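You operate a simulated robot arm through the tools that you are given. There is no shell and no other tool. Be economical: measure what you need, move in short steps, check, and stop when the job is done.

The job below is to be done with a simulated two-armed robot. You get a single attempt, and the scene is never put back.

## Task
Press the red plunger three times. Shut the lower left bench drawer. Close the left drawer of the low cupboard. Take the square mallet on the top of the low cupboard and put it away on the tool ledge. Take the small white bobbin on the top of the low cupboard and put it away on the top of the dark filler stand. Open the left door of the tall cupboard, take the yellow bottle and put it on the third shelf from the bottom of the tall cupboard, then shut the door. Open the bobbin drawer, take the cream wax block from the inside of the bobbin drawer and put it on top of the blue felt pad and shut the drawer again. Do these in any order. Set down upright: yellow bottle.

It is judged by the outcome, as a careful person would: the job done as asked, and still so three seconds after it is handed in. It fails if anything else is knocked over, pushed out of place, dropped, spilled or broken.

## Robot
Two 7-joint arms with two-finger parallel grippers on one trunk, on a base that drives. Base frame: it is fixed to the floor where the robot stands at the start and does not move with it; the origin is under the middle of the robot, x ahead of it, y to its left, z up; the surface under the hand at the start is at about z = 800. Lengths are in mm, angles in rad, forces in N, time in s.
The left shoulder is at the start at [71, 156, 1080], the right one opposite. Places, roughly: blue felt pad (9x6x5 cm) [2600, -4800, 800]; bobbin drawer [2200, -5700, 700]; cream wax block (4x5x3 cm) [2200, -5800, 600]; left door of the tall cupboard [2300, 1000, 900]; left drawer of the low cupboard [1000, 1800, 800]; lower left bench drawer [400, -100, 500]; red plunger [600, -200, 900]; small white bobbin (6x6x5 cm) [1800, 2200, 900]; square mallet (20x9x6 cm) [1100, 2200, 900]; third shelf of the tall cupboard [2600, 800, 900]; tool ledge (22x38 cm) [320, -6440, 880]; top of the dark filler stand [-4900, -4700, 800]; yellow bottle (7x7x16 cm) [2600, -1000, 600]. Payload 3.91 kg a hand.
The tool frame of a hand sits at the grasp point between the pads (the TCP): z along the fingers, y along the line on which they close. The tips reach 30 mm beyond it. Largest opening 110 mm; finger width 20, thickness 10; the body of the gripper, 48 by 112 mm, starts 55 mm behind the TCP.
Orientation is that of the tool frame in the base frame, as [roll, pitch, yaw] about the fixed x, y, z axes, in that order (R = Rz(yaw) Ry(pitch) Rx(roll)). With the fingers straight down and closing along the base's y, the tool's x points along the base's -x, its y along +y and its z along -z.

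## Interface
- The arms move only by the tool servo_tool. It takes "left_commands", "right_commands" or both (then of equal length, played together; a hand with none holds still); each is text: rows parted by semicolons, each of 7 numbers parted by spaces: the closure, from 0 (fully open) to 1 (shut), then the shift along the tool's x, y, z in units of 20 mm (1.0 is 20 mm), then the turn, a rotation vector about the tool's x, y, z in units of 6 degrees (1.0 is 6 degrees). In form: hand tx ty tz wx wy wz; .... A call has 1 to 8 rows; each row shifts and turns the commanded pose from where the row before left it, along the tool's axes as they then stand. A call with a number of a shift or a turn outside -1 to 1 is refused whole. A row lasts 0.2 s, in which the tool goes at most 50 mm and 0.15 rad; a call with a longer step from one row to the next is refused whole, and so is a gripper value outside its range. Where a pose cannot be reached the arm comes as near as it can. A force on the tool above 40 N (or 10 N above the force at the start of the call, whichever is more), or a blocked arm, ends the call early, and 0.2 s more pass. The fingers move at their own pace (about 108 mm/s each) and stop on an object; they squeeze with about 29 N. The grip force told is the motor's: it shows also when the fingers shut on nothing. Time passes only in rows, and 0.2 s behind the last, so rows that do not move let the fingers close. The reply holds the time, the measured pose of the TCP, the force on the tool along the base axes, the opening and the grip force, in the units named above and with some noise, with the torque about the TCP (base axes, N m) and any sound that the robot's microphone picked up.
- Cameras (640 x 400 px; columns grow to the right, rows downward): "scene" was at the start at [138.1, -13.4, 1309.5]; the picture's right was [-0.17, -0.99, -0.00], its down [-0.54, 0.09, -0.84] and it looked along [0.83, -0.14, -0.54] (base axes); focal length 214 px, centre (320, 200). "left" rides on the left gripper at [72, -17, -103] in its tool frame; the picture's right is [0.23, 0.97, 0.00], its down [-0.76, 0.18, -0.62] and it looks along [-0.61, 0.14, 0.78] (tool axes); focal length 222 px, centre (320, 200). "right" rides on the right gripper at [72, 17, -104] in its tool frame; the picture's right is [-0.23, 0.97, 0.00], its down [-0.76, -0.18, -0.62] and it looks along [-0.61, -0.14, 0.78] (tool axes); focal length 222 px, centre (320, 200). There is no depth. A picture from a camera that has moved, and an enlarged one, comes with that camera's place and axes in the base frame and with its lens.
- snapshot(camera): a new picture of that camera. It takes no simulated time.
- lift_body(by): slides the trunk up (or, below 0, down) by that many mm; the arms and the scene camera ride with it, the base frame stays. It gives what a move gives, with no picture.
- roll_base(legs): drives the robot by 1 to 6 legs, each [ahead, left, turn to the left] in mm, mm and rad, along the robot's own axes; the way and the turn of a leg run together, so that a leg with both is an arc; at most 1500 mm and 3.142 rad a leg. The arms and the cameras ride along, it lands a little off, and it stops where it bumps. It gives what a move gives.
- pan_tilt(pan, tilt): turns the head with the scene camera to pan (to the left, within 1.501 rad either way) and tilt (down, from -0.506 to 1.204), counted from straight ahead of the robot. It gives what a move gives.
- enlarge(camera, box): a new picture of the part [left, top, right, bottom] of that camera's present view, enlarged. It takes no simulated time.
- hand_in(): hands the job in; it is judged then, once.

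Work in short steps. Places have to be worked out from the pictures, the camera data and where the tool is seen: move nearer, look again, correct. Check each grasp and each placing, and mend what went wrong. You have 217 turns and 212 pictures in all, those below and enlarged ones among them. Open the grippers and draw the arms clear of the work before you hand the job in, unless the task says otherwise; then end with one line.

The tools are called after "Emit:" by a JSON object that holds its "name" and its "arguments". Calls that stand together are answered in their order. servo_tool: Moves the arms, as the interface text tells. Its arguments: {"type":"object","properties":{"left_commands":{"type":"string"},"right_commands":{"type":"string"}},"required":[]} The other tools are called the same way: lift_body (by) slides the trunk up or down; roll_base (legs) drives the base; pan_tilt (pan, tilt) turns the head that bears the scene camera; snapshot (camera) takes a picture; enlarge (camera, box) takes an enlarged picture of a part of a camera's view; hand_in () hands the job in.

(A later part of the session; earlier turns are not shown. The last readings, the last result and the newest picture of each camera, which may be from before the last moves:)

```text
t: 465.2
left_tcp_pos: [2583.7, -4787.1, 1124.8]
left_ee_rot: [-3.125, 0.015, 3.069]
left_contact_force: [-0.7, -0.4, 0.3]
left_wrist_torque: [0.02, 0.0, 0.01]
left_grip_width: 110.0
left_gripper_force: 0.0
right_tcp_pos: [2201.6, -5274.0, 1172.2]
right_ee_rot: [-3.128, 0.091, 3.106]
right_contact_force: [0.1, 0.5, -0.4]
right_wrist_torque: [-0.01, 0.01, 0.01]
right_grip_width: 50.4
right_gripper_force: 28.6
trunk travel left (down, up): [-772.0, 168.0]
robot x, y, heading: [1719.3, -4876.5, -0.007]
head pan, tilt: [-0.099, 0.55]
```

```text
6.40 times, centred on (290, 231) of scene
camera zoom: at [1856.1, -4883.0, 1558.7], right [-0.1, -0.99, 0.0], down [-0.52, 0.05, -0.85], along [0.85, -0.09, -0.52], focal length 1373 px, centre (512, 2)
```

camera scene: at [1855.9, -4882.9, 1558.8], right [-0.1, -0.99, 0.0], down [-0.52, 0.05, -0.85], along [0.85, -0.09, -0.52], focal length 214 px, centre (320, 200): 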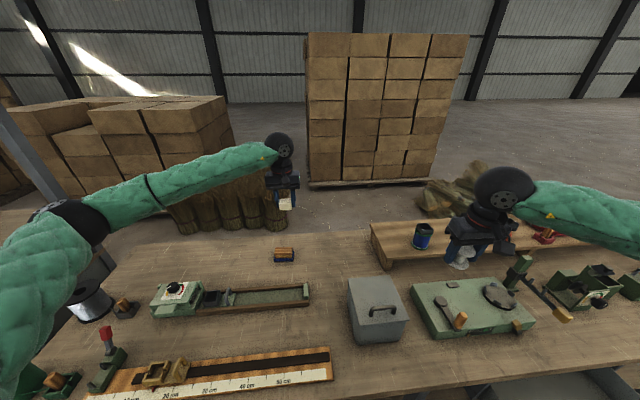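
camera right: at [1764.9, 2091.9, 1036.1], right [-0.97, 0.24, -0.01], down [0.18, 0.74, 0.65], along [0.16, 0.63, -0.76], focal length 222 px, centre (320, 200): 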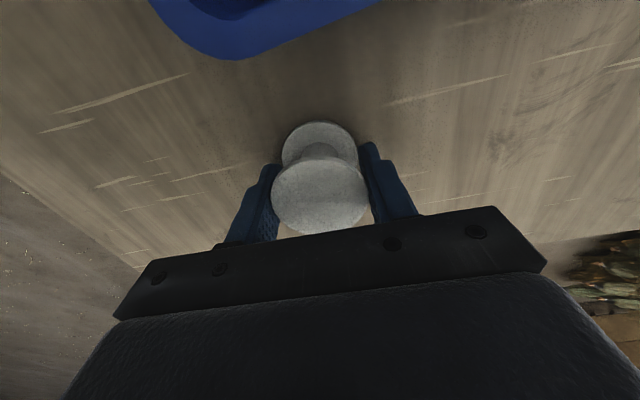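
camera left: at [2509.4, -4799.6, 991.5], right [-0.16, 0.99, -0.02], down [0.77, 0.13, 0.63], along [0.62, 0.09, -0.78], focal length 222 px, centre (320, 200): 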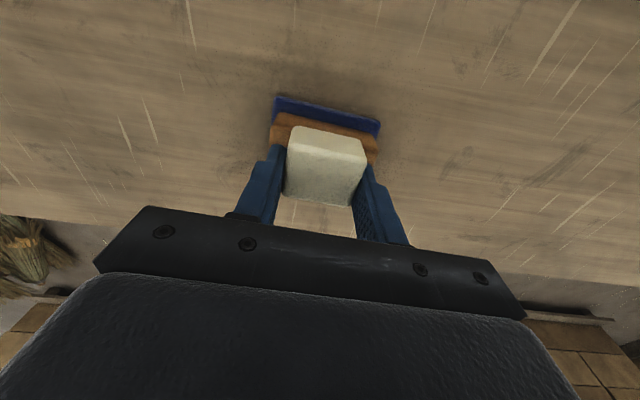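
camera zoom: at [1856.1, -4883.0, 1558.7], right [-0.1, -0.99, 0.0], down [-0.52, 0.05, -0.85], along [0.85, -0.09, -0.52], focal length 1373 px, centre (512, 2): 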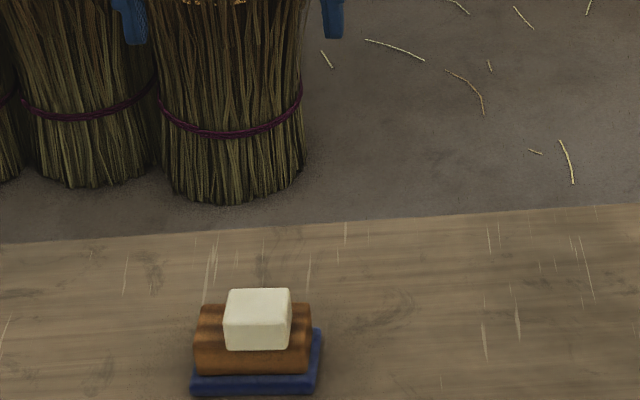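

The block sits on the felt pad. Now to shut the drawer: I'm backing off, tilting the left fist forward, and pulling the right hand up and back.

Emit:
{"name": "roll_base", "arguments": {"legs": [[-300, 0, 0]]}}

Emit:
{"name": "servo_tool", "arguments": {"left_commands": "1 0.5 0 0 0 -1 0;1 0.5 0 0 0 -1 0;1 0.5 0 0 0 -1 0;1 0.5 0 0 0 -1 0;1 0.5 0 0 0 -1 0;1 0.5 0 0 0 -1 0;1 0.5 0 0 0 -1 0;1 0.5 0 0 0 -1 0", "right_commands": "1 0.9 0 -1 0 0 0;1 0.9 0 -1 0 0 0;1 0.9 0 -1 0 0 0;1 0.9 0 -1 0 0 0;1 0.9 0 -1 0 0 0;1 0.9 0 -1 0 0 0;1 0.9 0 -1 0 0 0;1 0.9 0 -1 0 0 0"}}

Emit:
{"name": "roll_base", "arguments": {"legs": [[-40, -880, 0]]}}

Emit:
{"name": "lift_body", "arguments": {"by": -330}}

Emit:
{"name": "pan_tilt", "arguments": {"pan": 0, "tilt": 0.6}}

Emit:
{"name": "snapshot", "arguments": {"camera": "scene"}}

```text
t: 467.2
left_tcp_pos: [2281.3, -4783.0, 1124.5]
left_ee_rot: [-3.125, 0.016, 3.072]
left_contact_force: [-0.1, -0.7, 0.4]
left_wrist_torque: [-0.01, 0.0, -0.01]
left_grip_width: 109.9
left_gripper_force: 0.0
right_tcp_pos: [1901.0, -5272.0, 1171.5]
right_ee_rot: [-3.127, 0.09, 3.111]
right_contact_force: [0.5, 0.1, -1.1]
right_wrist_torque: [-0.05, -0.04, 0.03]
right_grip_width: 50.4
right_gripper_force: 29.3
trunk travel left (down, up): [-772.0, 168.0]
robot x, y, heading: [1411.2, -4875.7, -0.001]
head pan, tilt: [-0.099, 0.55]
```

```text
t: 469.0
left_tcp_pos: [2209.8, -4779.8, 1096.8]
left_ee_rot: [-3.118, 0.854, 3.092]
left_contact_force: [-0.8, -0.4, 0.3]
left_wrist_torque: [-0.02, 0.0, -0.01]
left_grip_width: 0.0
left_gripper_force: 29.4
right_tcp_pos: [1797.3, -5291.3, 1339.0]
right_ee_rot: [-3.126, 0.091, 3.111]
right_contact_force: [-0.1, -0.2, 0.3]
right_wrist_torque: [-0.04, 0.02, -0.03]
right_grip_width: 50.4
right_gripper_force: 29.3
right hand out of reach, approached as far as the arm can: row 3, 4, 5, 6, 7, 8
trunk travel left (down, up): [-772.0, 168.0]
robot x, y, heading: [1415.8, -4873.6, 0.0]
head pan, tilt: [-0.099, 0.55]
```

```text
t: 473.7
left_tcp_pos: [2176.1, -5667.6, 1096.7]
left_ee_rot: [-3.117, 0.853, 3.098]
left_contact_force: [-0.3, 0.0, -0.2]
left_wrist_torque: [0.0, 0.03, 0.03]
left_grip_width: 0.0
left_gripper_force: 29.1
right_tcp_pos: [1767.3, -6182.7, 1338.1]
right_ee_rot: [-3.129, 0.092, 3.117]
right_contact_force: [-0.3, -0.2, -0.1]
right_wrist_torque: [0.01, 0.0, -0.02]
right_grip_width: 50.3
right_gripper_force: 28.7
trunk travel left (down, up): [-772.0, 168.0]
robot x, y, heading: [1382.3, -5764.9, 0.004]
head pan, tilt: [-0.099, 0.55]
```

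```text
t: 476.1
left_tcp_pos: [2176.6, -5667.2, 827.3]
left_ee_rot: [-3.114, 0.865, 3.1]
left_contact_force: [-8.2, 1.8, 8.8]
left_wrist_torque: [0.04, 0.07, 0.08]
left_grip_width: 0.3
left_gripper_force: 29.1
right_tcp_pos: [1765.7, -6181.1, 1062.4]
right_ee_rot: [-3.129, 0.091, 3.118]
right_contact_force: [0.1, 0.4, -0.1]
right_wrist_torque: [0.01, 0.03, -0.02]
right_grip_width: 50.2
right_gripper_force: 28.6
trunk travel left (down, up): [-496.0, 444.0]
robot x, y, heading: [1379.3, -5770.6, 0.011]
head pan, tilt: [-0.099, 0.55]
stopped: the force on the tool passed its limit at 46 N (the readings are from after the stop); the commanded pose is now the measured one
```

```text
t: 476.8
left_tcp_pos: [2175.3, -5667.3, 828.0]
left_ee_rot: [-3.113, 0.865, 3.102]
left_contact_force: [-7.3, 3.0, 10.2]
left_wrist_torque: [0.06, -0.01, 0.01]
left_grip_width: 0.0
left_gripper_force: 29.0
right_tcp_pos: [1766.5, -6181.3, 1062.8]
right_ee_rot: [-3.131, 0.092, 3.119]
right_contact_force: [0.7, 0.1, -0.7]
right_wrist_torque: [-0.02, 0.03, 0.01]
right_grip_width: 50.6
right_gripper_force: 29.2
trunk travel left (down, up): [-496.0, 444.0]
robot x, y, heading: [1382.2, -5767.8, 0.008]
head pan, tilt: [0.0, 0.6]
```

```text
47 pictures are left
camera scene: at [1517.5, -5765.5, 1278.7], right [0.01, -1.0, 0.0], down [-0.56, -0.01, -0.83], along [0.83, 0.01, -0.56], focal length 214 px, centre (320, 200)
```

scene: 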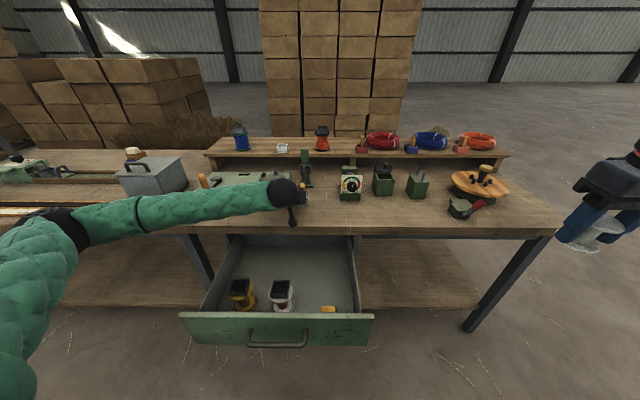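

I misjudged: the fist came down on the tabletop at x≈2176 and touched a clear spot. I'm raising back up and retreating before lowering.

Emit:
{"name": "lift_body", "arguments": {"by": 150}}

Emit:
{"name": "enlarge", "arguments": {"camera": "scene", "box": [190, 120, 430, 270]}}

```text
t: 478.6
left_tcp_pos: [2177.4, -5668.6, 976.3]
left_ee_rot: [-3.113, 0.863, 3.1]
left_contact_force: [0.5, -0.2, -1.1]
left_wrist_torque: [-0.02, 0.04, -0.01]
left_grip_width: 0.0
left_gripper_force: 28.8
right_tcp_pos: [1767.2, -6182.1, 1212.2]
right_ee_rot: [-3.129, 0.09, 3.118]
right_contact_force: [-0.4, 0.6, -0.7]
right_wrist_torque: [0.0, 0.02, 0.02]
right_grip_width: 50.3
right_gripper_force: 28.4
trunk travel left (down, up): [-646.0, 294.0]
robot x, y, heading: [1380.8, -5767.3, 0.012]
head pan, tilt: [0.0, 0.6]
```

```text
2.67 times, centred on (310, 195) of scene
camera zoom: at [1519.0, -5765.6, 1428.3], right [0.01, -1.0, 0.0], down [-0.57, -0.01, -0.82], along [0.82, 0.01, -0.57], focal length 572 px, centre (347, 213)
```

zoom: 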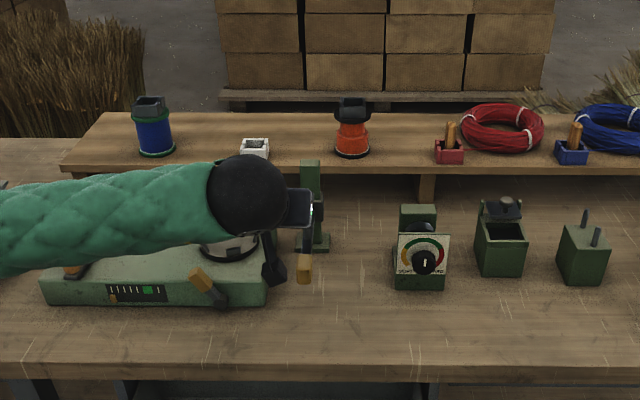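

A yellow-handled tool beside the green stand may have been touched. I'm backing off and examining it.

Emit:
{"name": "roll_base", "arguments": {"legs": [[-260, 0, -0.01]]}}

Emit:
{"name": "enlarge", "arguments": {"camera": "scene", "box": [240, 90, 400, 190]}}

```text
t: 480.4
left_tcp_pos: [1917.9, -5679.5, 976.0]
left_ee_rot: [-3.113, 0.862, 3.087]
left_contact_force: [-0.4, 0.4, 0.6]
left_wrist_torque: [-0.02, 0.01, -0.01]
left_grip_width: 0.0
left_gripper_force: 28.6
right_tcp_pos: [1501.1, -6187.0, 1212.7]
right_ee_rot: [-3.129, 0.09, 3.103]
right_contact_force: [0.2, -0.1, -1.3]
right_wrist_torque: [0.01, 0.01, 0.04]
right_grip_width: 50.2
right_gripper_force: 29.2
trunk travel left (down, up): [-646.0, 294.0]
robot x, y, heading: [1122.0, -5769.4, -0.009]
head pan, tilt: [0.0, 0.6]
```

```text
4.00 times, centred on (320, 140) of scene
camera zoom: at [1258.7, -5768.1, 1428.6], right [0.0, -1.0, 0.0], down [-0.56, 0.0, -0.83], along [0.83, 0.0, -0.56], focal length 858 px, centre (320, 440)
```

zoom: 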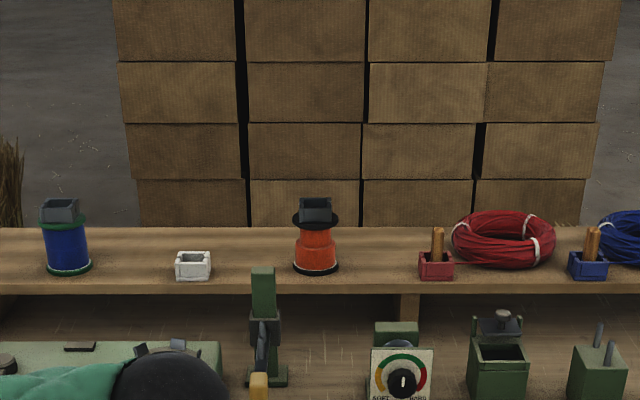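

Comparing heights with earlier views (z≈836–840), that lever is unchanged. I'm retracting the fist in front of the drawer and lowering to push.

Emit:
{"name": "servo_tool", "arguments": {"left_commands": "1 0.65 0 -0.76 0 0 0;1 0.65 0 -0.76 0 0 0;1 0.65 0 -0.76 0 0 0;1 0.65 0 -0.76 0 0 0;1 0.65 0 -0.76 0 0 0;1 0.65 0 -0.76 0 0 0;1 0.65 0 -0.76 0 0 0;1 0.65 0 -0.76 0 0 0"}}

Emit:
{"name": "roll_base", "arguments": {"legs": [[-70, 0, 0]]}}

Emit:
{"name": "lift_body", "arguments": {"by": -230}}

Emit:
{"name": "snapshot", "arguments": {"camera": "scene"}}

```text
t: 482.2
left_tcp_pos: [1758.7, -5669.1, 978.6]
left_ee_rot: [-3.114, 0.863, 3.087]
left_contact_force: [-0.3, 0.1, 0.5]
left_wrist_torque: [-0.01, 0.03, -0.01]
left_grip_width: 0.0
left_gripper_force: 29.2
right_tcp_pos: [1502.4, -6187.8, 1212.4]
right_ee_rot: [-3.129, 0.091, 3.103]
right_contact_force: [0.2, 0.3, 0.3]
right_wrist_torque: [0.04, 0.03, 0.03]
right_grip_width: 50.0
right_gripper_force: 29.0
trunk travel left (down, up): [-646.0, 294.0]
robot x, y, heading: [1124.4, -5768.9, -0.001]
head pan, tilt: [0.0, 0.6]
```

```text
t: 483.2
left_tcp_pos: [1685.3, -5666.8, 978.6]
left_ee_rot: [-3.115, 0.864, 3.087]
left_contact_force: [-0.1, 0.2, 0.6]
left_wrist_torque: [0.0, -0.01, -0.01]
left_grip_width: 0.1
left_gripper_force: 28.8
right_tcp_pos: [1427.8, -6186.6, 1212.6]
right_ee_rot: [-3.128, 0.094, 3.105]
right_contact_force: [-0.6, 0.1, -0.4]
right_wrist_torque: [0.0, -0.05, 0.02]
right_grip_width: 50.5
right_gripper_force: 29.5
trunk travel left (down, up): [-646.0, 294.0]
robot x, y, heading: [1048.8, -5770.7, -0.001]
head pan, tilt: [0.0, 0.6]
```

```text
t: 485.7
left_tcp_pos: [1687.9, -5668.4, 746.9]
left_ee_rot: [-3.114, 0.862, 3.088]
left_contact_force: [0.6, 0.5, 0.2]
left_wrist_torque: [-0.02, 0.01, -0.02]
left_grip_width: 0.0
left_gripper_force: 29.0
right_tcp_pos: [1430.2, -6186.3, 981.6]
right_ee_rot: [-3.13, 0.091, 3.105]
right_contact_force: [0.0, -0.1, -0.5]
right_wrist_torque: [0.02, 0.0, 0.0]
right_grip_width: 50.2
right_gripper_force: 29.7
trunk travel left (down, up): [-416.0, 524.0]
robot x, y, heading: [1049.9, -5768.3, -0.002]
head pan, tilt: [0.0, 0.6]
```

```text
44 pictures are left
camera scene: at [1188.0, -5767.6, 1198.6], right [0.0, -1.0, 0.0], down [-0.57, 0.0, -0.82], along [0.82, 0.0, -0.57], focal length 214 px, centre (320, 200)
```

scene: 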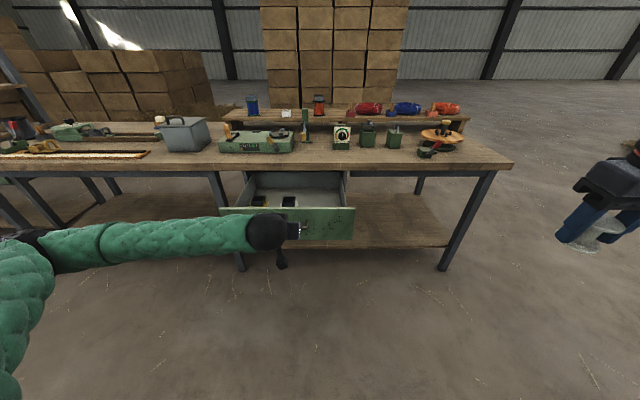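

The fist is just above handle height in front of the drawer. I'm pushing it shut with the base, then the arm.

Emit:
{"name": "roll_base", "arguments": {"legs": [[310, 0, 0]]}}

Emit:
{"name": "servo_tool", "arguments": {"left_commands": "1 -0.33 0 0.38 0 0 0;1 -0.33 0 0.38 0 0 0;1 -0.33 0 0.38 0 0 0;1 -0.33 0 0.38 0 0 0;1 -0.33 0 0.38 0 0 0;1 -0.33 0 0.38 0 0 0"}}

Emit:
{"name": "snapshot", "arguments": {"camera": "scene"}}

```text
t: 487.8
left_tcp_pos: [2001.7, -5671.0, 746.4]
left_ee_rot: [-3.111, 0.86, 3.084]
left_contact_force: [-0.1, -0.4, 0.5]
left_wrist_torque: [0.02, 0.02, -0.01]
left_grip_width: 0.0
left_gripper_force: 29.1
right_tcp_pos: [1742.8, -6189.3, 982.4]
right_ee_rot: [-3.13, 0.089, 3.102]
right_contact_force: [0.0, 0.4, -0.1]
right_wrist_torque: [0.0, 0.03, -0.01]
right_grip_width: 49.9
right_gripper_force: 28.6
trunk travel left (down, up): [-416.0, 524.0]
robot x, y, heading: [1363.0, -5771.4, -0.004]
head pan, tilt: [0.0, 0.6]
```

```text
t: 488.5
left_tcp_pos: [2021.1, -5672.5, 747.2]
left_ee_rot: [-3.114, 0.857, 3.078]
left_contact_force: [-20.1, 4.1, 7.7]
left_wrist_torque: [0.01, 0.01, 0.09]
left_grip_width: 0.0
left_gripper_force: 29.5
right_tcp_pos: [1742.8, -6188.4, 981.8]
right_ee_rot: [-3.129, 0.09, 3.105]
right_contact_force: [0.1, 0.7, -1.2]
right_wrist_torque: [0.0, 0.02, -0.03]
right_grip_width: 50.3
right_gripper_force: 29.1
trunk travel left (down, up): [-416.0, 524.0]
robot x, y, heading: [1362.2, -5769.4, -0.006]
head pan, tilt: [0.0, 0.6]
stopped in row 3 (left hand): the force on the tool passed its limit at 53 N (the readings are from after the stop); the commanded pose is now the measured one
```

```text
43 pictures are left
camera scene: at [1500.6, -5769.5, 1198.7], right [-0.01, -1.0, 0.0], down [-0.56, 0.0, -0.83], along [0.83, 0.0, -0.56], focal length 214 px, centre (320, 200)
```

scene: 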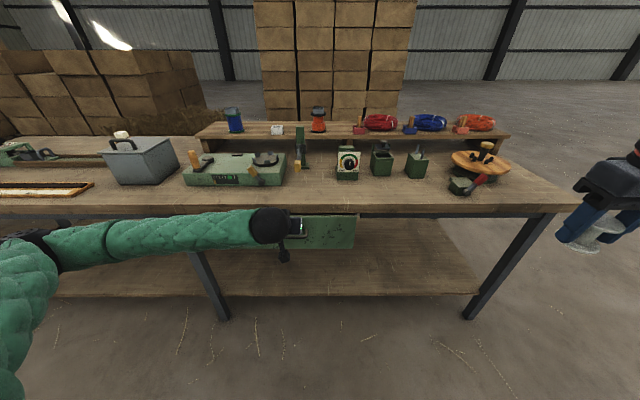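

The drawer is shut. Now the bobbin: I'm withdrawing, raising the trunk, sidestepping to y≈-4290 to get around the cord rack, and turning to face -x.

Emit:
{"name": "servo_tool", "arguments": {"left_commands": "1 0.65 0 -0.76 0 0 0;1 0.65 0 -0.76 0 0 0;1 0.65 0 -0.76 0 0 0;1 0.65 0 -0.76 0 0 0;1 0.65 0 -0.76 0 0 0;1 0.65 0 -0.76 0 0 0;1 0.65 0 -0.76 0 0 0;1 0.65 0 -0.76 0 0 0"}}

Emit:
{"name": "lift_body", "arguments": {"by": 300}}

Emit:
{"name": "roll_base", "arguments": {"legs": [[70, 0, 0], [0, 1480, 0], [0, 0, 1.57], [0, 0, 1.57]]}}

Emit:
{"name": "pan_tilt", "arguments": {"pan": 0, "tilt": 0.3}}

Emit:
{"name": "snapshot", "arguments": {"camera": "scene"}}

```text
t: 490.3
left_tcp_pos: [1931.7, -5677.1, 732.8]
left_ee_rot: [-3.114, 0.858, 3.081]
left_contact_force: [0.5, -0.4, 0.3]
left_wrist_torque: [-0.04, -0.01, -0.03]
left_grip_width: 0.0
left_gripper_force: 29.0
left hand out of reach, approached as far as the arm can: row 5, 6, 7, 8
right_tcp_pos: [1743.2, -6188.6, 983.9]
right_ee_rot: [-3.13, 0.09, 3.104]
right_contact_force: [-0.4, 0.3, -0.2]
right_wrist_torque: [0.0, 0.0, -0.03]
right_grip_width: 50.6
right_gripper_force: 28.6
trunk travel left (down, up): [-416.0, 524.0]
robot x, y, heading: [1358.9, -5770.3, -0.009]
head pan, tilt: [0.0, 0.6]
```

```text
t: 493.3
left_tcp_pos: [1930.4, -5678.3, 1033.2]
left_ee_rot: [-3.114, 0.855, 3.08]
left_contact_force: [0.4, 0.4, -0.7]
left_wrist_torque: [0.01, 0.02, 0.02]
left_grip_width: 0.0
left_gripper_force: 29.4
right_tcp_pos: [1743.2, -6188.6, 1283.0]
right_ee_rot: [-3.128, 0.091, 3.103]
right_contact_force: [-0.2, 0.4, 0.5]
right_wrist_torque: [-0.01, 0.02, -0.02]
right_grip_width: 50.4
right_gripper_force: 28.9
trunk travel left (down, up): [-716.0, 224.0]
robot x, y, heading: [1362.3, -5768.7, -0.007]
head pan, tilt: [0.0, 0.6]
```

```text
t: 508.9
left_tcp_pos: [874.1, -4370.4, 1030.7]
left_ee_rot: [-3.114, 0.856, -0.088]
left_contact_force: [0.2, -0.8, 1.0]
left_wrist_torque: [0.02, -0.02, -0.01]
left_grip_width: 0.0
left_gripper_force: 29.1
right_tcp_pos: [1075.7, -3863.7, 1282.7]
right_ee_rot: [-3.13, 0.091, -0.063]
right_contact_force: [-0.4, 0.0, -0.1]
right_wrist_torque: [0.04, 0.01, 0.01]
right_grip_width: 50.5
right_gripper_force: 29.3
trunk travel left (down, up): [-716.0, 224.0]
robot x, y, heading: [1445.7, -4287.0, 3.111]
head pan, tilt: [0.0, 0.6]
```

```text
t: 509.7
left_tcp_pos: [874.2, -4370.9, 1032.1]
left_ee_rot: [-3.114, 0.857, -0.086]
left_contact_force: [0.3, 0.3, 0.6]
left_wrist_torque: [0.0, -0.01, 0.03]
left_grip_width: 0.3
left_gripper_force: 29.4
right_tcp_pos: [1075.8, -3864.3, 1282.5]
right_ee_rot: [-3.13, 0.092, -0.062]
right_contact_force: [0.2, -0.1, -1.2]
right_wrist_torque: [0.01, 0.03, 0.01]
right_grip_width: 50.1
right_gripper_force: 29.2
trunk travel left (down, up): [-716.0, 224.0]
robot x, y, heading: [1445.1, -4288.3, 3.106]
head pan, tilt: [0.0, 0.3]
```

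```text
42 pictures are left
camera scene: at [1300.7, -4285.1, 1525.9], right [0.03, 1.0, 0.0], down [0.3, -0.01, -0.95], along [-0.95, 0.03, -0.3], focal length 214 px, centre (320, 200)
```

scene: 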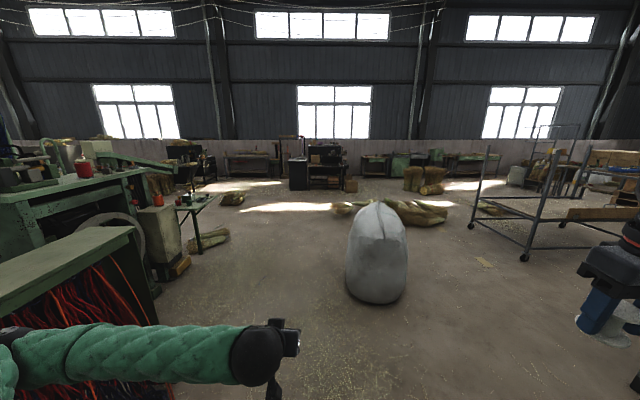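

The dark filler stand appears straight ahead at px (298, 165). I'm shifting left 140 to clear the white bag and driving on.

Emit:
{"name": "roll_base", "arguments": {"legs": [[0, 150, 0.033], [1500, 0, 0], [1500, 0, 0], [1500, 0, 0]]}}

Emit:
{"name": "snapshot", "arguments": {"camera": "scene"}}

```text
t: 532.3
left_tcp_pos: [-3639.1, -4757.5, 1030.6]
left_ee_rot: [-3.112, 0.857, 0.017]
left_contact_force: [0.7, 0.6, -0.2]
left_wrist_torque: [0.0, -0.02, -0.02]
left_grip_width: 0.0
left_gripper_force: 28.8
right_tcp_pos: [-3492.1, -4232.7, 1282.0]
right_ee_rot: [-3.128, 0.092, 0.038]
right_contact_force: [0.7, 0.2, -0.8]
right_wrist_torque: [0.02, 0.0, 0.03]
right_grip_width: 50.3
right_gripper_force: 29.0
trunk travel left (down, up): [-716.0, 224.0]
robot x, y, heading: [-3076.2, -4622.0, -3.066]
head pan, tilt: [0.0, 0.3]
```

```text
41 pictures are left
camera scene: at [-3224.0, -4627.6, 1525.9], right [-0.07, 1.0, 0.0], down [0.3, 0.02, -0.96], along [-0.95, -0.07, -0.3], focal length 214 px, centre (320, 200)
```

scene: 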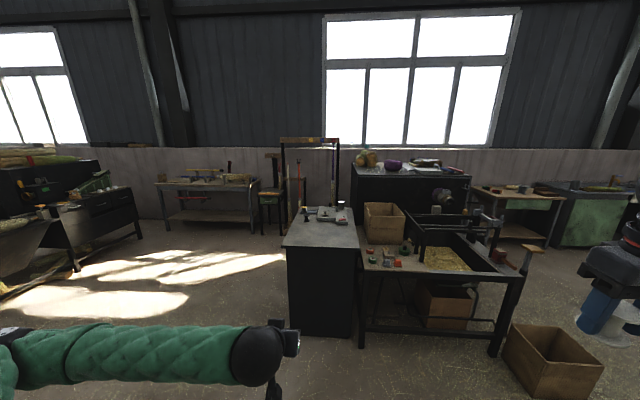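

The stand's top is at px (285–360, 207–248), with a few items at its back. I'm enlarging to find free space.

Emit:
{"name": "enlarge", "arguments": {"camera": "scene", "box": [260, 190, 400, 277]}}

```text
4.57 times, centred on (330, 234) of scene
camera zoom: at [-3224.0, -4627.6, 1525.9], right [-0.07, 1.0, 0.0], down [0.3, 0.02, -0.96], along [-0.95, -0.07, -0.3], focal length 980 px, centre (274, 47)
```

zoom: 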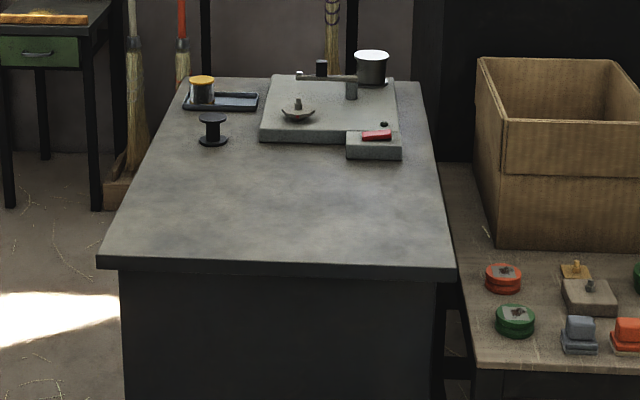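

The top (z≈800) has a large free area at its front; I'll set the bobbin at ≈[-4680, -4720]. I'm squaring up, driving close and bringing the right hand forward and inward.

Emit:
{"name": "roll_base", "arguments": {"legs": [[0, 0, -0.075], [1030, 300, 0]]}}

Emit:
{"name": "servo_tool", "arguments": {"right_commands": "1 -1 1 0 0 0 0;1 -1 1 0 0 0 0;1 -1 1 0 0 0 0;1 -1 1 0 0 0 0;1 -1 1 0 0 0 0;1 -1 1 0 0 0 0;1 -1 1 0 0 0 0;1 -1 1 0 0 0 0"}}

Emit:
{"name": "pan_tilt", "arguments": {"pan": 0, "tilt": 0.8}}

Emit:
{"name": "snapshot", "arguments": {"camera": "scene"}}

Emit:
{"name": "snapshot", "arguments": {"camera": "right"}}

```text
t: 538.2
left_tcp_pos: [-4659.8, -5035.1, 1031.2]
left_ee_rot: [-3.114, 0.857, -0.047]
left_contact_force: [0.0, 0.3, 0.2]
left_wrist_torque: [0.0, 0.03, 0.0]
left_grip_width: 0.0
left_gripper_force: 29.3
right_tcp_pos: [-4478.8, -4520.5, 1281.4]
right_ee_rot: [-3.129, 0.091, -0.025]
right_contact_force: [-0.7, 0.7, -0.8]
right_wrist_torque: [0.0, -0.02, -0.03]
right_grip_width: 50.4
right_gripper_force: 28.7
trunk travel left (down, up): [-716.0, 224.0]
robot x, y, heading: [-4092.0, -4936.5, -3.132]
head pan, tilt: [0.0, 0.3]
```

```text
t: 540.0
left_tcp_pos: [-4659.3, -5036.3, 1030.5]
left_ee_rot: [-3.114, 0.854, -0.044]
left_contact_force: [-0.3, -0.8, 0.2]
left_wrist_torque: [0.02, -0.01, 0.0]
left_grip_width: 0.1
left_gripper_force: 29.1
right_tcp_pos: [-4642.7, -4679.2, 1294.1]
right_ee_rot: [-3.127, 0.088, -0.027]
right_contact_force: [-0.4, 0.9, -0.6]
right_wrist_torque: [0.0, -0.01, 0.03]
right_grip_width: 50.3
right_gripper_force: 29.1
trunk travel left (down, up): [-716.0, 224.0]
robot x, y, heading: [-4093.5, -4935.2, -3.135]
head pan, tilt: [0.0, 0.3]
```

```text
t: 540.9
left_tcp_pos: [-4660.0, -5036.4, 1032.0]
left_ee_rot: [-3.115, 0.857, -0.045]
left_contact_force: [-0.6, 0.8, -0.5]
left_wrist_torque: [0.02, 0.02, 0.03]
left_grip_width: 0.0
left_gripper_force: 29.0
right_tcp_pos: [-4640.6, -4678.9, 1295.4]
right_ee_rot: [-3.127, 0.09, -0.024]
right_contact_force: [0.3, -0.2, -1.1]
right_wrist_torque: [0.03, -0.03, 0.03]
right_grip_width: 50.4
right_gripper_force: 28.8
trunk travel left (down, up): [-716.0, 224.0]
robot x, y, heading: [-4093.2, -4929.4, -3.131]
head pan, tilt: [0.0, 0.799]
```

```text
39 pictures are left
camera scene: at [-4224.1, -4932.8, 1481.6], right [-0.01, 1.0, 0.0], down [0.72, 0.01, -0.7], along [-0.7, -0.01, -0.72], focal length 214 px, centre (320, 200)
```

scene: 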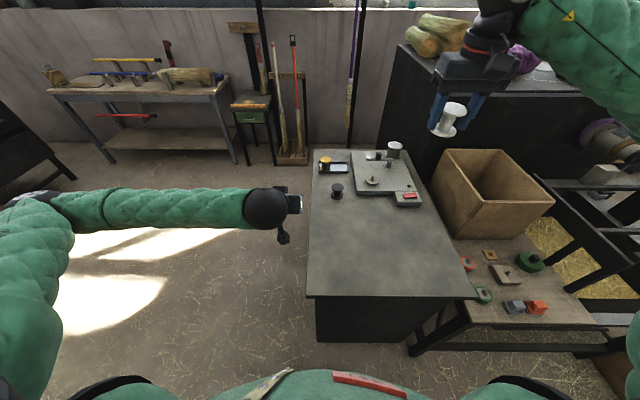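

```text
38 pictures are left
camera right: at [-4560.4, -4698.7, 1389.3], right [-0.25, -0.97, 0.01], down [-0.7, 0.19, 0.69], along [-0.67, 0.17, -0.72], focal length 222 px, centre (320, 200)
```

right: 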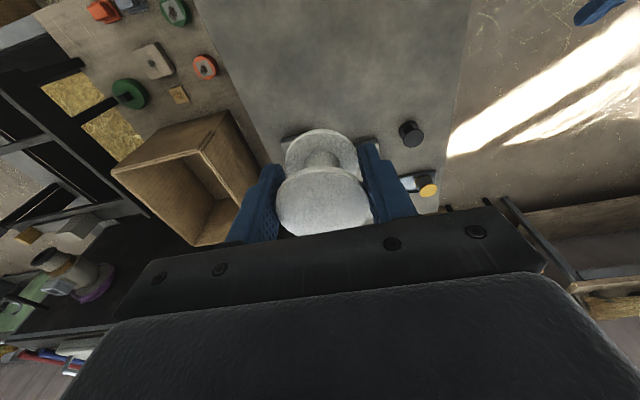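

The free area is confirmed. I'm levelling the bobbin hand, centring it at [-4680, -4720] and moving the left hand out of the stand's way before lowering.

Emit:
{"name": "servo_tool", "arguments": {"left_commands": "1 -0.3 1 -0.3 0 0 0;1 -0.3 1 -0.3 0 0 0;1 -0.3 1 -0.3 0 0 0;1 -0.3 1 -0.3 0 0 0;1 -0.3 1 -0.3 0 0 0;1 -0.3 1 -0.3 0 0 0;1 -0.3 1 -0.3 0 0 0;1 -0.3 1 -0.3 0 0 0", "right_commands": "1 -0.5 0.5 1 0 0.85 0;1 -0.5 0.5 1 0 0 0;1 -0.5 0.5 1 0 0 0;1 -0.5 0.5 1 0 0 0;1 0 0 1 0 0 0;1 0 0 1 0 0 0;1 0 0 1 0 0 0;1 0 0 1 0 0 0"}}

Emit:
{"name": "lift_body", "arguments": {"by": -220}}

Emit:
{"name": "snapshot", "arguments": {"camera": "scene"}}

Emit:
{"name": "snapshot", "arguments": {"camera": "right"}}

```text
t: 542.7
left_tcp_pos: [-4693.9, -5188.9, 1091.1]
left_ee_rot: [-3.112, 0.858, -0.047]
left_contact_force: [0.0, -0.5, 0.3]
left_wrist_torque: [-0.02, 0.0, -0.01]
left_grip_width: 0.0
left_gripper_force: 29.3
left hand out of reach, approached as far as the arm can: row 1, 2, 3, 4, 6
right_tcp_pos: [-4685.3, -4713.4, 1134.7]
right_ee_rot: [-3.128, 0.001, -0.025]
right_contact_force: [0.1, 0.7, -1.5]
right_wrist_torque: [0.02, 0.0, -0.01]
right_grip_width: 50.4
right_gripper_force: 29.4
trunk travel left (down, up): [-716.0, 224.0]
robot x, y, heading: [-4090.8, -4932.8, -3.134]
head pan, tilt: [0.0, 0.799]
```

```text
t: 545.0
left_tcp_pos: [-4694.3, -5187.5, 869.8]
left_ee_rot: [-3.113, 0.856, -0.047]
left_contact_force: [-0.3, -0.5, -0.6]
left_wrist_torque: [-0.04, 0.03, 0.0]
left_grip_width: 0.2
left_gripper_force: 29.4
right_tcp_pos: [-4686.9, -4712.6, 915.7]
right_ee_rot: [-3.131, 0.002, -0.026]
right_contact_force: [-0.7, 0.0, -1.6]
right_wrist_torque: [0.0, 0.0, 0.06]
right_grip_width: 50.2
right_gripper_force: 29.1
trunk travel left (down, up): [-496.0, 444.0]
robot x, y, heading: [-4092.1, -4931.9, -3.135]
head pan, tilt: [0.0, 0.799]
```

```text
37 pictures are left
camera scene: at [-4223.5, -4932.7, 1261.7], right [-0.01, 1.0, 0.0], down [0.72, 0.01, -0.7], along [-0.7, -0.01, -0.72], focal length 214 px, centre (320, 200)
```

scene: 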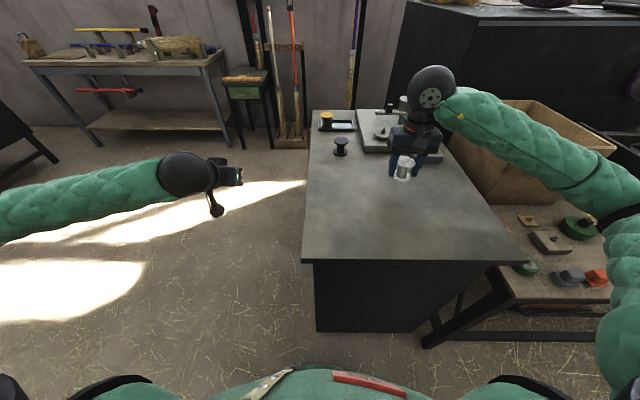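

```text
36 pictures are left
camera right: at [-4613.9, -4733.6, 1016.6], right [-0.25, -0.97, -0.01], down [-0.76, 0.19, 0.63], along [-0.6, 0.17, -0.78], focal length 222 px, centre (320, 200)
```

right: 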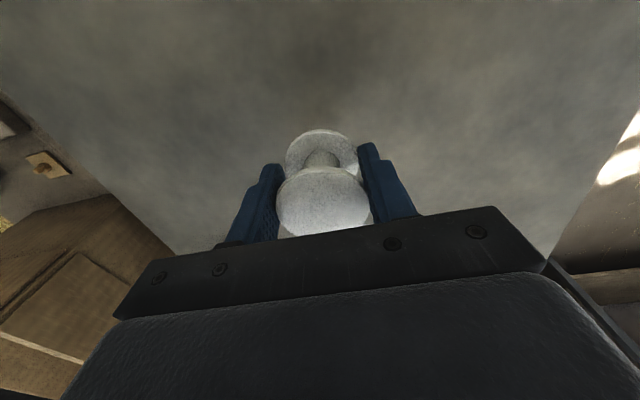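

Clear below. I'm lowering the last ~80 mm, slowing at the end.

Emit:
{"name": "servo_tool", "arguments": {"right_commands": "1 0 0 1 0 0 0;1 0 0 1 0 0 0;1 0 0 0.6 0 0 0;1 0 0 0.3 0 0 0;1 0 0 0.2 0 0 0;1 0 0 0.2 0 0 0;1 0 0 0.2 0 0 0;1 0 0 0 0 0 0"}}

```text
t: 546.5
left_tcp_pos: [-4693.3, -5188.3, 870.3]
left_ee_rot: [-3.115, 0.859, -0.046]
left_contact_force: [0.0, -0.1, -0.2]
left_wrist_torque: [-0.01, -0.03, 0.01]
left_grip_width: 0.0
left_gripper_force: 28.9
right_tcp_pos: [-4686.5, -4713.7, 852.9]
right_ee_rot: [-3.131, 0.007, -0.027]
right_contact_force: [4.7, -0.1, 20.0]
right_wrist_torque: [-0.39, -0.22, 0.13]
right_grip_width: 50.2
right_gripper_force: 29.0
trunk travel left (down, up): [-496.0, 444.0]
robot x, y, heading: [-4093.3, -4933.8, -3.136]
head pan, tilt: [0.0, 0.799]
stopped in row 7 (right hand): the force on the tool passed its limit at 44 N (the readings are from after the stop); the commanded pose is now the measured one
```

Contact at z≈853: the bobbin stands on the top. I'm releasing and rising.

Emit:
{"name": "servo_tool", "arguments": {"right_commands": "1 0 0 -0.1 0 0 0;0.4 0 0 0 0 0 0;0.2 0 0 0 0 0 0;0 0 0 0 0 0 0;0 0 0 -1 0 0 0;0 0 0 -1 0 0 0;0 0 0 -1 0 0 0;0 0 0 -1 0 0 0"}}

Emit:
{"name": "servo_tool", "arguments": {"right_commands": "0 0 0 -1 0 0 0;0 0 0 -1 0 0 0;0 0 0 -1 0 0 0;0 0 0 -1 0 0 0;0 0 0 -1 0 0 0;0 0 0 -1 0 0 0;0 0 0 -1 0 0 0;0 0 0 -1 0 0 0"}}

Emit:
{"name": "lift_body", "arguments": {"by": 200}}

Emit:
{"name": "snapshot", "arguments": {"camera": "scene"}}

```text
t: 548.3
left_tcp_pos: [-4694.0, -5190.1, 870.6]
left_ee_rot: [-3.114, 0.857, -0.048]
left_contact_force: [-0.2, 0.2, -0.7]
left_wrist_torque: [0.01, 0.0, -0.02]
left_grip_width: 0.1
left_gripper_force: 29.1
right_tcp_pos: [-4685.6, -4715.0, 932.9]
right_ee_rot: [-3.129, 0.005, -0.024]
right_contact_force: [0.6, 0.0, 0.3]
right_wrist_torque: [0.03, -0.03, 0.01]
right_grip_width: 109.8
right_gripper_force: 0.1
trunk travel left (down, up): [-496.0, 444.0]
robot x, y, heading: [-4093.8, -4935.0, -3.132]
head pan, tilt: [0.0, 0.799]
```

```text
t: 550.1
left_tcp_pos: [-4694.1, -5188.8, 870.1]
left_ee_rot: [-3.113, 0.857, -0.045]
left_contact_force: [0.2, 0.6, 0.8]
left_wrist_torque: [0.04, -0.02, 0.03]
left_grip_width: 0.0
left_gripper_force: 29.2
right_tcp_pos: [-4685.1, -4718.2, 1094.7]
right_ee_rot: [-3.13, 0.006, -0.026]
right_contact_force: [0.0, 0.1, 0.7]
right_wrist_torque: [0.03, 0.01, 0.0]
right_grip_width: 110.2
right_gripper_force: 0.1
trunk travel left (down, up): [-496.0, 444.0]
robot x, y, heading: [-4092.0, -4935.9, -3.132]
head pan, tilt: [0.0, 0.799]
```

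```text
t: 552.3
left_tcp_pos: [-4693.7, -5188.7, 1070.5]
left_ee_rot: [-3.113, 0.858, -0.046]
left_contact_force: [0.5, -0.1, -0.3]
left_wrist_torque: [0.01, 0.02, 0.0]
left_grip_width: 0.0
left_gripper_force: 29.5
right_tcp_pos: [-4686.1, -4716.9, 1294.2]
right_ee_rot: [-3.13, 0.005, -0.026]
right_contact_force: [0.7, -0.9, 0.8]
right_wrist_torque: [-0.01, -0.02, 0.0]
right_grip_width: 110.1
right_gripper_force: 0.0
trunk travel left (down, up): [-696.0, 244.0]
robot x, y, heading: [-4092.7, -4931.6, -3.129]
head pan, tilt: [0.0, 0.799]
```

```text
35 pictures are left
camera scene: at [-4224.0, -4932.7, 1461.5], right [-0.01, 1.0, 0.0], down [0.72, 0.01, -0.7], along [-0.7, -0.01, -0.72], focal length 214 px, centre (320, 200)
```

scene: 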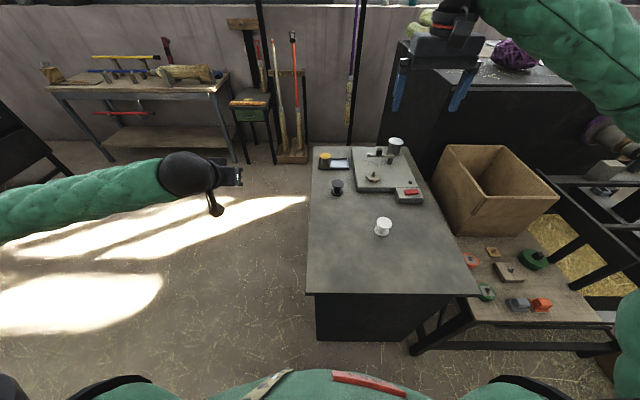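

The bobbin stands on the filler stand. The last thing is putting the nudged standing mallet back where it was. I'm raising up, backing off and travelling back.

Emit:
{"name": "lift_body", "arguments": {"by": 200}}

Emit:
{"name": "roll_base", "arguments": {"legs": [[-900, 0, 0], [0, 0, -1.57], [330, 0, 0], [0, -1500, 0], [0, -1500, 0]]}}

Emit:
{"name": "pan_tilt", "arguments": {"pan": -0.6, "tilt": 0.4}}

Emit:
{"name": "snapshot", "arguments": {"camera": "scene"}}

```text
t: 554.5
left_tcp_pos: [-4694.6, -5188.3, 1270.8]
left_ee_rot: [-3.114, 0.856, -0.047]
left_contact_force: [-0.1, -0.9, 0.4]
left_wrist_torque: [-0.01, 0.03, -0.03]
left_grip_width: 0.2
left_gripper_force: 29.0
right_tcp_pos: [-4686.9, -4716.6, 1494.5]
right_ee_rot: [-3.13, 0.005, -0.026]
right_contact_force: [-0.5, -0.4, 0.0]
right_wrist_torque: [-0.03, -0.01, 0.03]
right_grip_width: 110.1
right_gripper_force: 0.1
trunk travel left (down, up): [-896.0, 44.0]
robot x, y, heading: [-4087.0, -4935.1, -3.134]
head pan, tilt: [0.0, 0.799]
```

```text
t: 579.1
left_tcp_pos: [-370.4, -4036.4, 1270.5]
left_ee_rot: [-3.113, 0.857, -1.652]
left_contact_force: [0.1, 0.1, -0.6]
left_wrist_torque: [0.02, 0.0, 0.01]
left_grip_width: 0.0
left_gripper_force: 28.3
right_tcp_pos: [100.7, -4060.4, 1495.2]
right_ee_rot: [-3.129, 0.005, -1.629]
right_contact_force: [0.2, 0.4, -0.2]
right_wrist_torque: [0.02, 0.01, 0.02]
right_grip_width: 110.1
right_gripper_force: 0.2
trunk travel left (down, up): [-896.0, 44.0]
robot x, y, heading: [-132.8, -4647.6, 1.544]
head pan, tilt: [0.0, 0.799]
```

```text
t: 580.1
left_tcp_pos: [-369.6, -4034.8, 1270.0]
left_ee_rot: [-3.113, 0.858, -1.651]
left_contact_force: [-0.3, 0.0, 0.2]
left_wrist_torque: [0.02, 0.02, 0.0]
left_grip_width: 0.1
left_gripper_force: 28.7
right_tcp_pos: [100.9, -4060.7, 1495.5]
right_ee_rot: [-3.128, 0.003, -1.631]
right_contact_force: [0.4, -0.8, 0.0]
right_wrist_torque: [-0.04, -0.02, -0.01]
right_grip_width: 110.2
right_gripper_force: 0.0
trunk travel left (down, up): [-896.0, 44.0]
robot x, y, heading: [-135.6, -4646.5, 1.546]
head pan, tilt: [-0.6, 0.4]
```

```text
34 pictures are left
camera scene: at [-80.2, -4518.4, 1696.7], right [0.81, -0.58, 0.0], down [-0.23, -0.32, -0.92], along [0.54, 0.75, -0.39], focal length 214 px, centre (320, 200)
```

scene: 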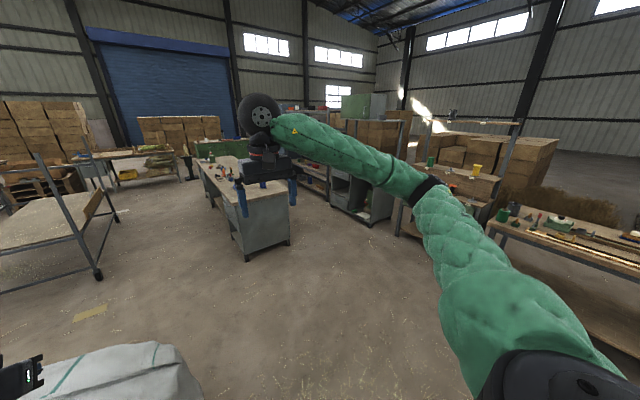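

The way is clear. I'm continuing right to the aisle and then driving north along it.

Emit:
{"name": "roll_base", "arguments": {"legs": [[0, -1500, 0.025], [1500, 0, 0], [1000, 0, 0]]}}

```text
t: 599.3
left_tcp_pos: [1079.9, -1570.3, 1270.8]
left_ee_rot: [-3.114, 0.855, -1.616]
left_contact_force: [-0.1, -0.2, 0.3]
left_wrist_torque: [0.0, -0.01, 0.01]
left_grip_width: 0.0
left_gripper_force: 29.3
right_tcp_pos: [1551.3, -1578.8, 1494.4]
right_ee_rot: [-3.128, 0.005, -1.595]
right_contact_force: [0.0, 0.3, 0.9]
right_wrist_torque: [0.0, 0.0, 0.02]
right_grip_width: 109.8
right_gripper_force: 0.2
trunk travel left (down, up): [-896.0, 44.0]
robot x, y, heading: [1333.5, -2170.2, 1.581]
head pan, tilt: [-0.6, 0.4]
```

I'm slightly close to the bench, so I'm shifting 70 right, straightening and continuing.

Emit:
{"name": "roll_base", "arguments": {"legs": [[-40, 0, 0], [0, -75, -0.01], [1500, 0, 0], [1330, 0, 0]]}}

Emit:
{"name": "pan_tilt", "arguments": {"pan": 0.3, "tilt": 0.5}}

Emit:
{"name": "snapshot", "arguments": {"camera": "scene"}}

```text
t: 613.8
left_tcp_pos: [1201.8, 1170.3, 1270.3]
left_ee_rot: [-3.113, 0.856, -1.647]
left_contact_force: [-0.1, 0.8, 0.3]
left_wrist_torque: [0.0, -0.01, 0.03]
left_grip_width: 0.2
left_gripper_force: 28.9
right_tcp_pos: [1673.1, 1148.2, 1495.3]
right_ee_rot: [-3.129, 0.006, -1.627]
right_contact_force: [0.1, 0.9, -0.3]
right_wrist_torque: [-0.02, -0.01, -0.02]
right_grip_width: 110.2
right_gripper_force: 0.0
trunk travel left (down, up): [-896.0, 44.0]
robot x, y, heading: [1441.7, 561.0, 1.55]
head pan, tilt: [-0.6, 0.4]
```

```text
t: 615.0
left_tcp_pos: [1202.2, 1171.1, 1270.1]
left_ee_rot: [-3.114, 0.856, -1.647]
left_contact_force: [-0.4, -0.4, 0.2]
left_wrist_torque: [0.0, 0.0, -0.02]
left_grip_width: 0.2
left_gripper_force: 29.2
right_tcp_pos: [1672.9, 1148.3, 1494.7]
right_ee_rot: [-3.129, 0.005, -1.626]
right_contact_force: [-0.4, -0.4, 0.2]
right_wrist_torque: [0.01, -0.01, 0.0]
right_grip_width: 109.8
right_gripper_force: 0.1
trunk travel left (down, up): [-896.0, 44.0]
robot x, y, heading: [1439.1, 559.5, 1.548]
head pan, tilt: [0.3, 0.499]
```

```text
33 pictures are left
camera scene: at [1414.7, 701.2, 1687.6], right [0.96, 0.27, 0.0], down [0.13, -0.46, -0.88], along [-0.24, 0.84, -0.48], focal length 214 px, centre (320, 200)
```

scene: 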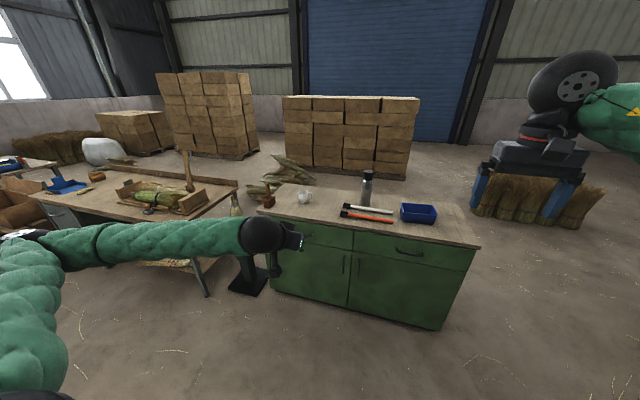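

I'll use the right hand from above on the standing mallet's handle. I'm moving left to x≈690 and forward, keeping the left hand high above the broom pedestal.

Emit:
{"name": "roll_base", "arguments": {"legs": [[0, 0, 0.022], [0, 740, 0], [560, 0, 0]]}}

Emit:
{"name": "pan_tilt", "arguments": {"pan": -0.05, "tilt": 0.8}}

Emit:
{"name": "snapshot", "arguments": {"camera": "scene"}}

```text
t: 622.1
left_tcp_pos: [467.0, 1725.1, 1271.0]
left_ee_rot: [-3.113, 0.855, -1.633]
left_contact_force: [-0.7, 0.0, 0.6]
left_wrist_torque: [0.01, 0.01, -0.01]
left_grip_width: 0.2
left_gripper_force: 28.7
right_tcp_pos: [938.6, 1707.3, 1493.5]
right_ee_rot: [-3.13, 0.007, -1.61]
right_contact_force: [-0.4, 0.2, 0.6]
right_wrist_torque: [0.01, -0.01, -0.01]
right_grip_width: 110.0
right_gripper_force: 0.1
trunk travel left (down, up): [-896.0, 44.0]
robot x, y, heading: [715.5, 1116.5, 1.563]
head pan, tilt: [0.3, 0.499]
```

```text
t: 623.0
left_tcp_pos: [467.7, 1724.6, 1270.3]
left_ee_rot: [-3.115, 0.857, -1.633]
left_contact_force: [-0.6, -0.4, -0.3]
left_wrist_torque: [0.03, 0.01, -0.01]
left_grip_width: 0.0
left_gripper_force: 28.8
right_tcp_pos: [939.5, 1709.3, 1494.6]
right_ee_rot: [-3.13, 0.006, -1.613]
right_contact_force: [0.1, 0.2, 0.6]
right_wrist_torque: [-0.02, 0.03, -0.04]
right_grip_width: 110.1
right_gripper_force: 0.0
trunk travel left (down, up): [-896.0, 44.0]
robot x, y, heading: [712.1, 1118.4, 1.562]
head pan, tilt: [-0.051, 0.799]
```

```text
32 pictures are left
camera scene: at [717.9, 1252.3, 1661.6], right [1.0, -0.06, 0.0], down [-0.04, -0.72, -0.7], along [0.04, 0.7, -0.72], focal length 214 px, centre (320, 200)
```

scene: 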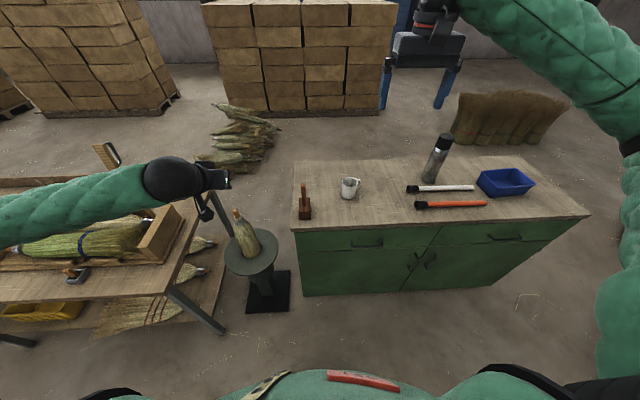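

Relative to the mug, the standing mallet is off by about (-35, -24) mm. Its handle is at ≈[687, 1893], top z≈1077. I'm positioning the right hand above it.

Emit:
{"name": "servo_tool", "arguments": {"right_commands": "0 0 1 1 0 0 0;0 0 1 1 0 0 0;0 0 1 1 0 0 0;0 0 1 1 0 0 0;0 0 1 1 0 0 0;0 0 1 1 0 0 0;0 0 1 1 0 0 0;0 0 1 1 0 0 0"}}

Emit:
{"name": "roll_base", "arguments": {"legs": [[185, 90, 0.008]]}}

Emit:
{"name": "snapshot", "arguments": {"camera": "right"}}

Emit:
{"name": "snapshot", "arguments": {"camera": "scene"}}

```text
t: 624.8
left_tcp_pos: [467.7, 1725.1, 1269.6]
left_ee_rot: [-3.112, 0.856, -1.634]
left_contact_force: [0.3, 0.5, -0.4]
left_wrist_torque: [-0.03, -0.01, -0.04]
left_grip_width: 0.0
left_gripper_force: 28.7
right_tcp_pos: [781.4, 1717.3, 1331.1]
right_ee_rot: [-3.129, 0.005, -1.614]
right_contact_force: [0.7, -0.5, 0.2]
right_wrist_torque: [-0.03, -0.04, 0.02]
right_grip_width: 109.9
right_gripper_force: 0.0
trunk travel left (down, up): [-896.0, 44.0]
robot x, y, heading: [710.5, 1115.8, 1.557]
head pan, tilt: [-0.051, 0.799]
```

```text
t: 626.4
left_tcp_pos: [372.1, 1899.6, 1271.5]
left_ee_rot: [-3.113, 0.857, -1.624]
left_contact_force: [-0.5, -0.9, 0.3]
left_wrist_torque: [0.03, -0.04, -0.01]
left_grip_width: 0.0
left_gripper_force: 29.0
right_tcp_pos: [684.9, 1896.6, 1333.5]
right_ee_rot: [-3.13, 0.008, -1.603]
right_contact_force: [0.1, -0.6, -0.6]
right_wrist_torque: [0.04, 0.02, 0.01]
right_grip_width: 110.0
right_gripper_force: 0.0
trunk travel left (down, up): [-896.0, 44.0]
robot x, y, heading: [622.3, 1301.2, 1.573]
head pan, tilt: [-0.051, 0.799]
```

```text
31 pictures are left
camera right: at [665.3, 1824.2, 1433.1], right [-0.97, 0.26, -0.01], down [0.19, 0.75, 0.63], along [0.17, 0.61, -0.78], focal length 222 px, centre (320, 200)
```

right: 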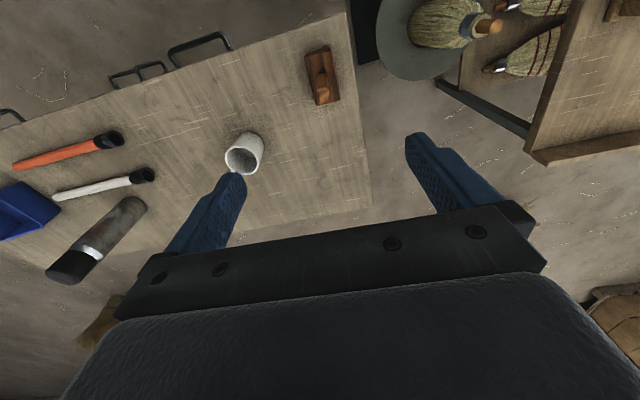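

```text
30 pictures are left
camera scene: at [626.2, 1430.7, 1661.8], right [1.0, -0.05, 0.0], down [-0.04, -0.72, -0.7], along [0.03, 0.7, -0.72], focal length 214 px, centre (320, 200)
```

scene: 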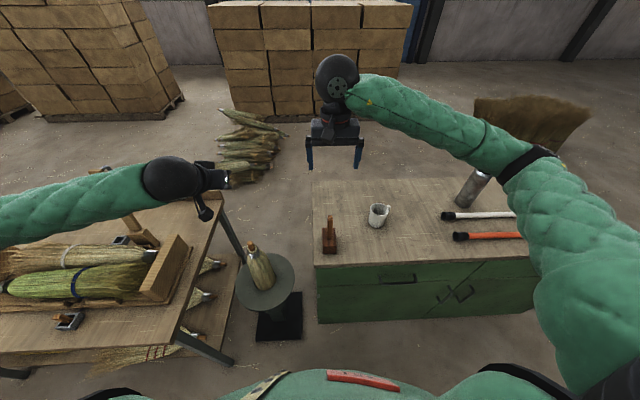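

I'm enlarging the right camera's view of the mallet.

Emit:
{"name": "enlarge", "arguments": {"camera": "right", "box": [220, 20, 400, 180]}}

```text
2.50 times, centred on (310, 100) of right
camera zoom: at [665.3, 1824.2, 1433.1], right [-0.97, 0.26, -0.01], down [0.19, 0.75, 0.63], along [0.17, 0.61, -0.78], focal length 555 px, centre (345, 450)
```

zoom: 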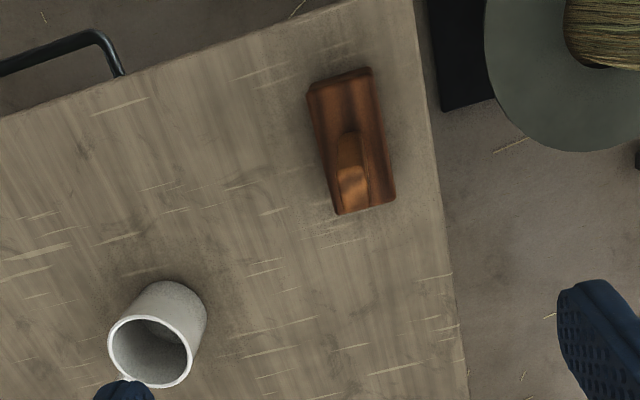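

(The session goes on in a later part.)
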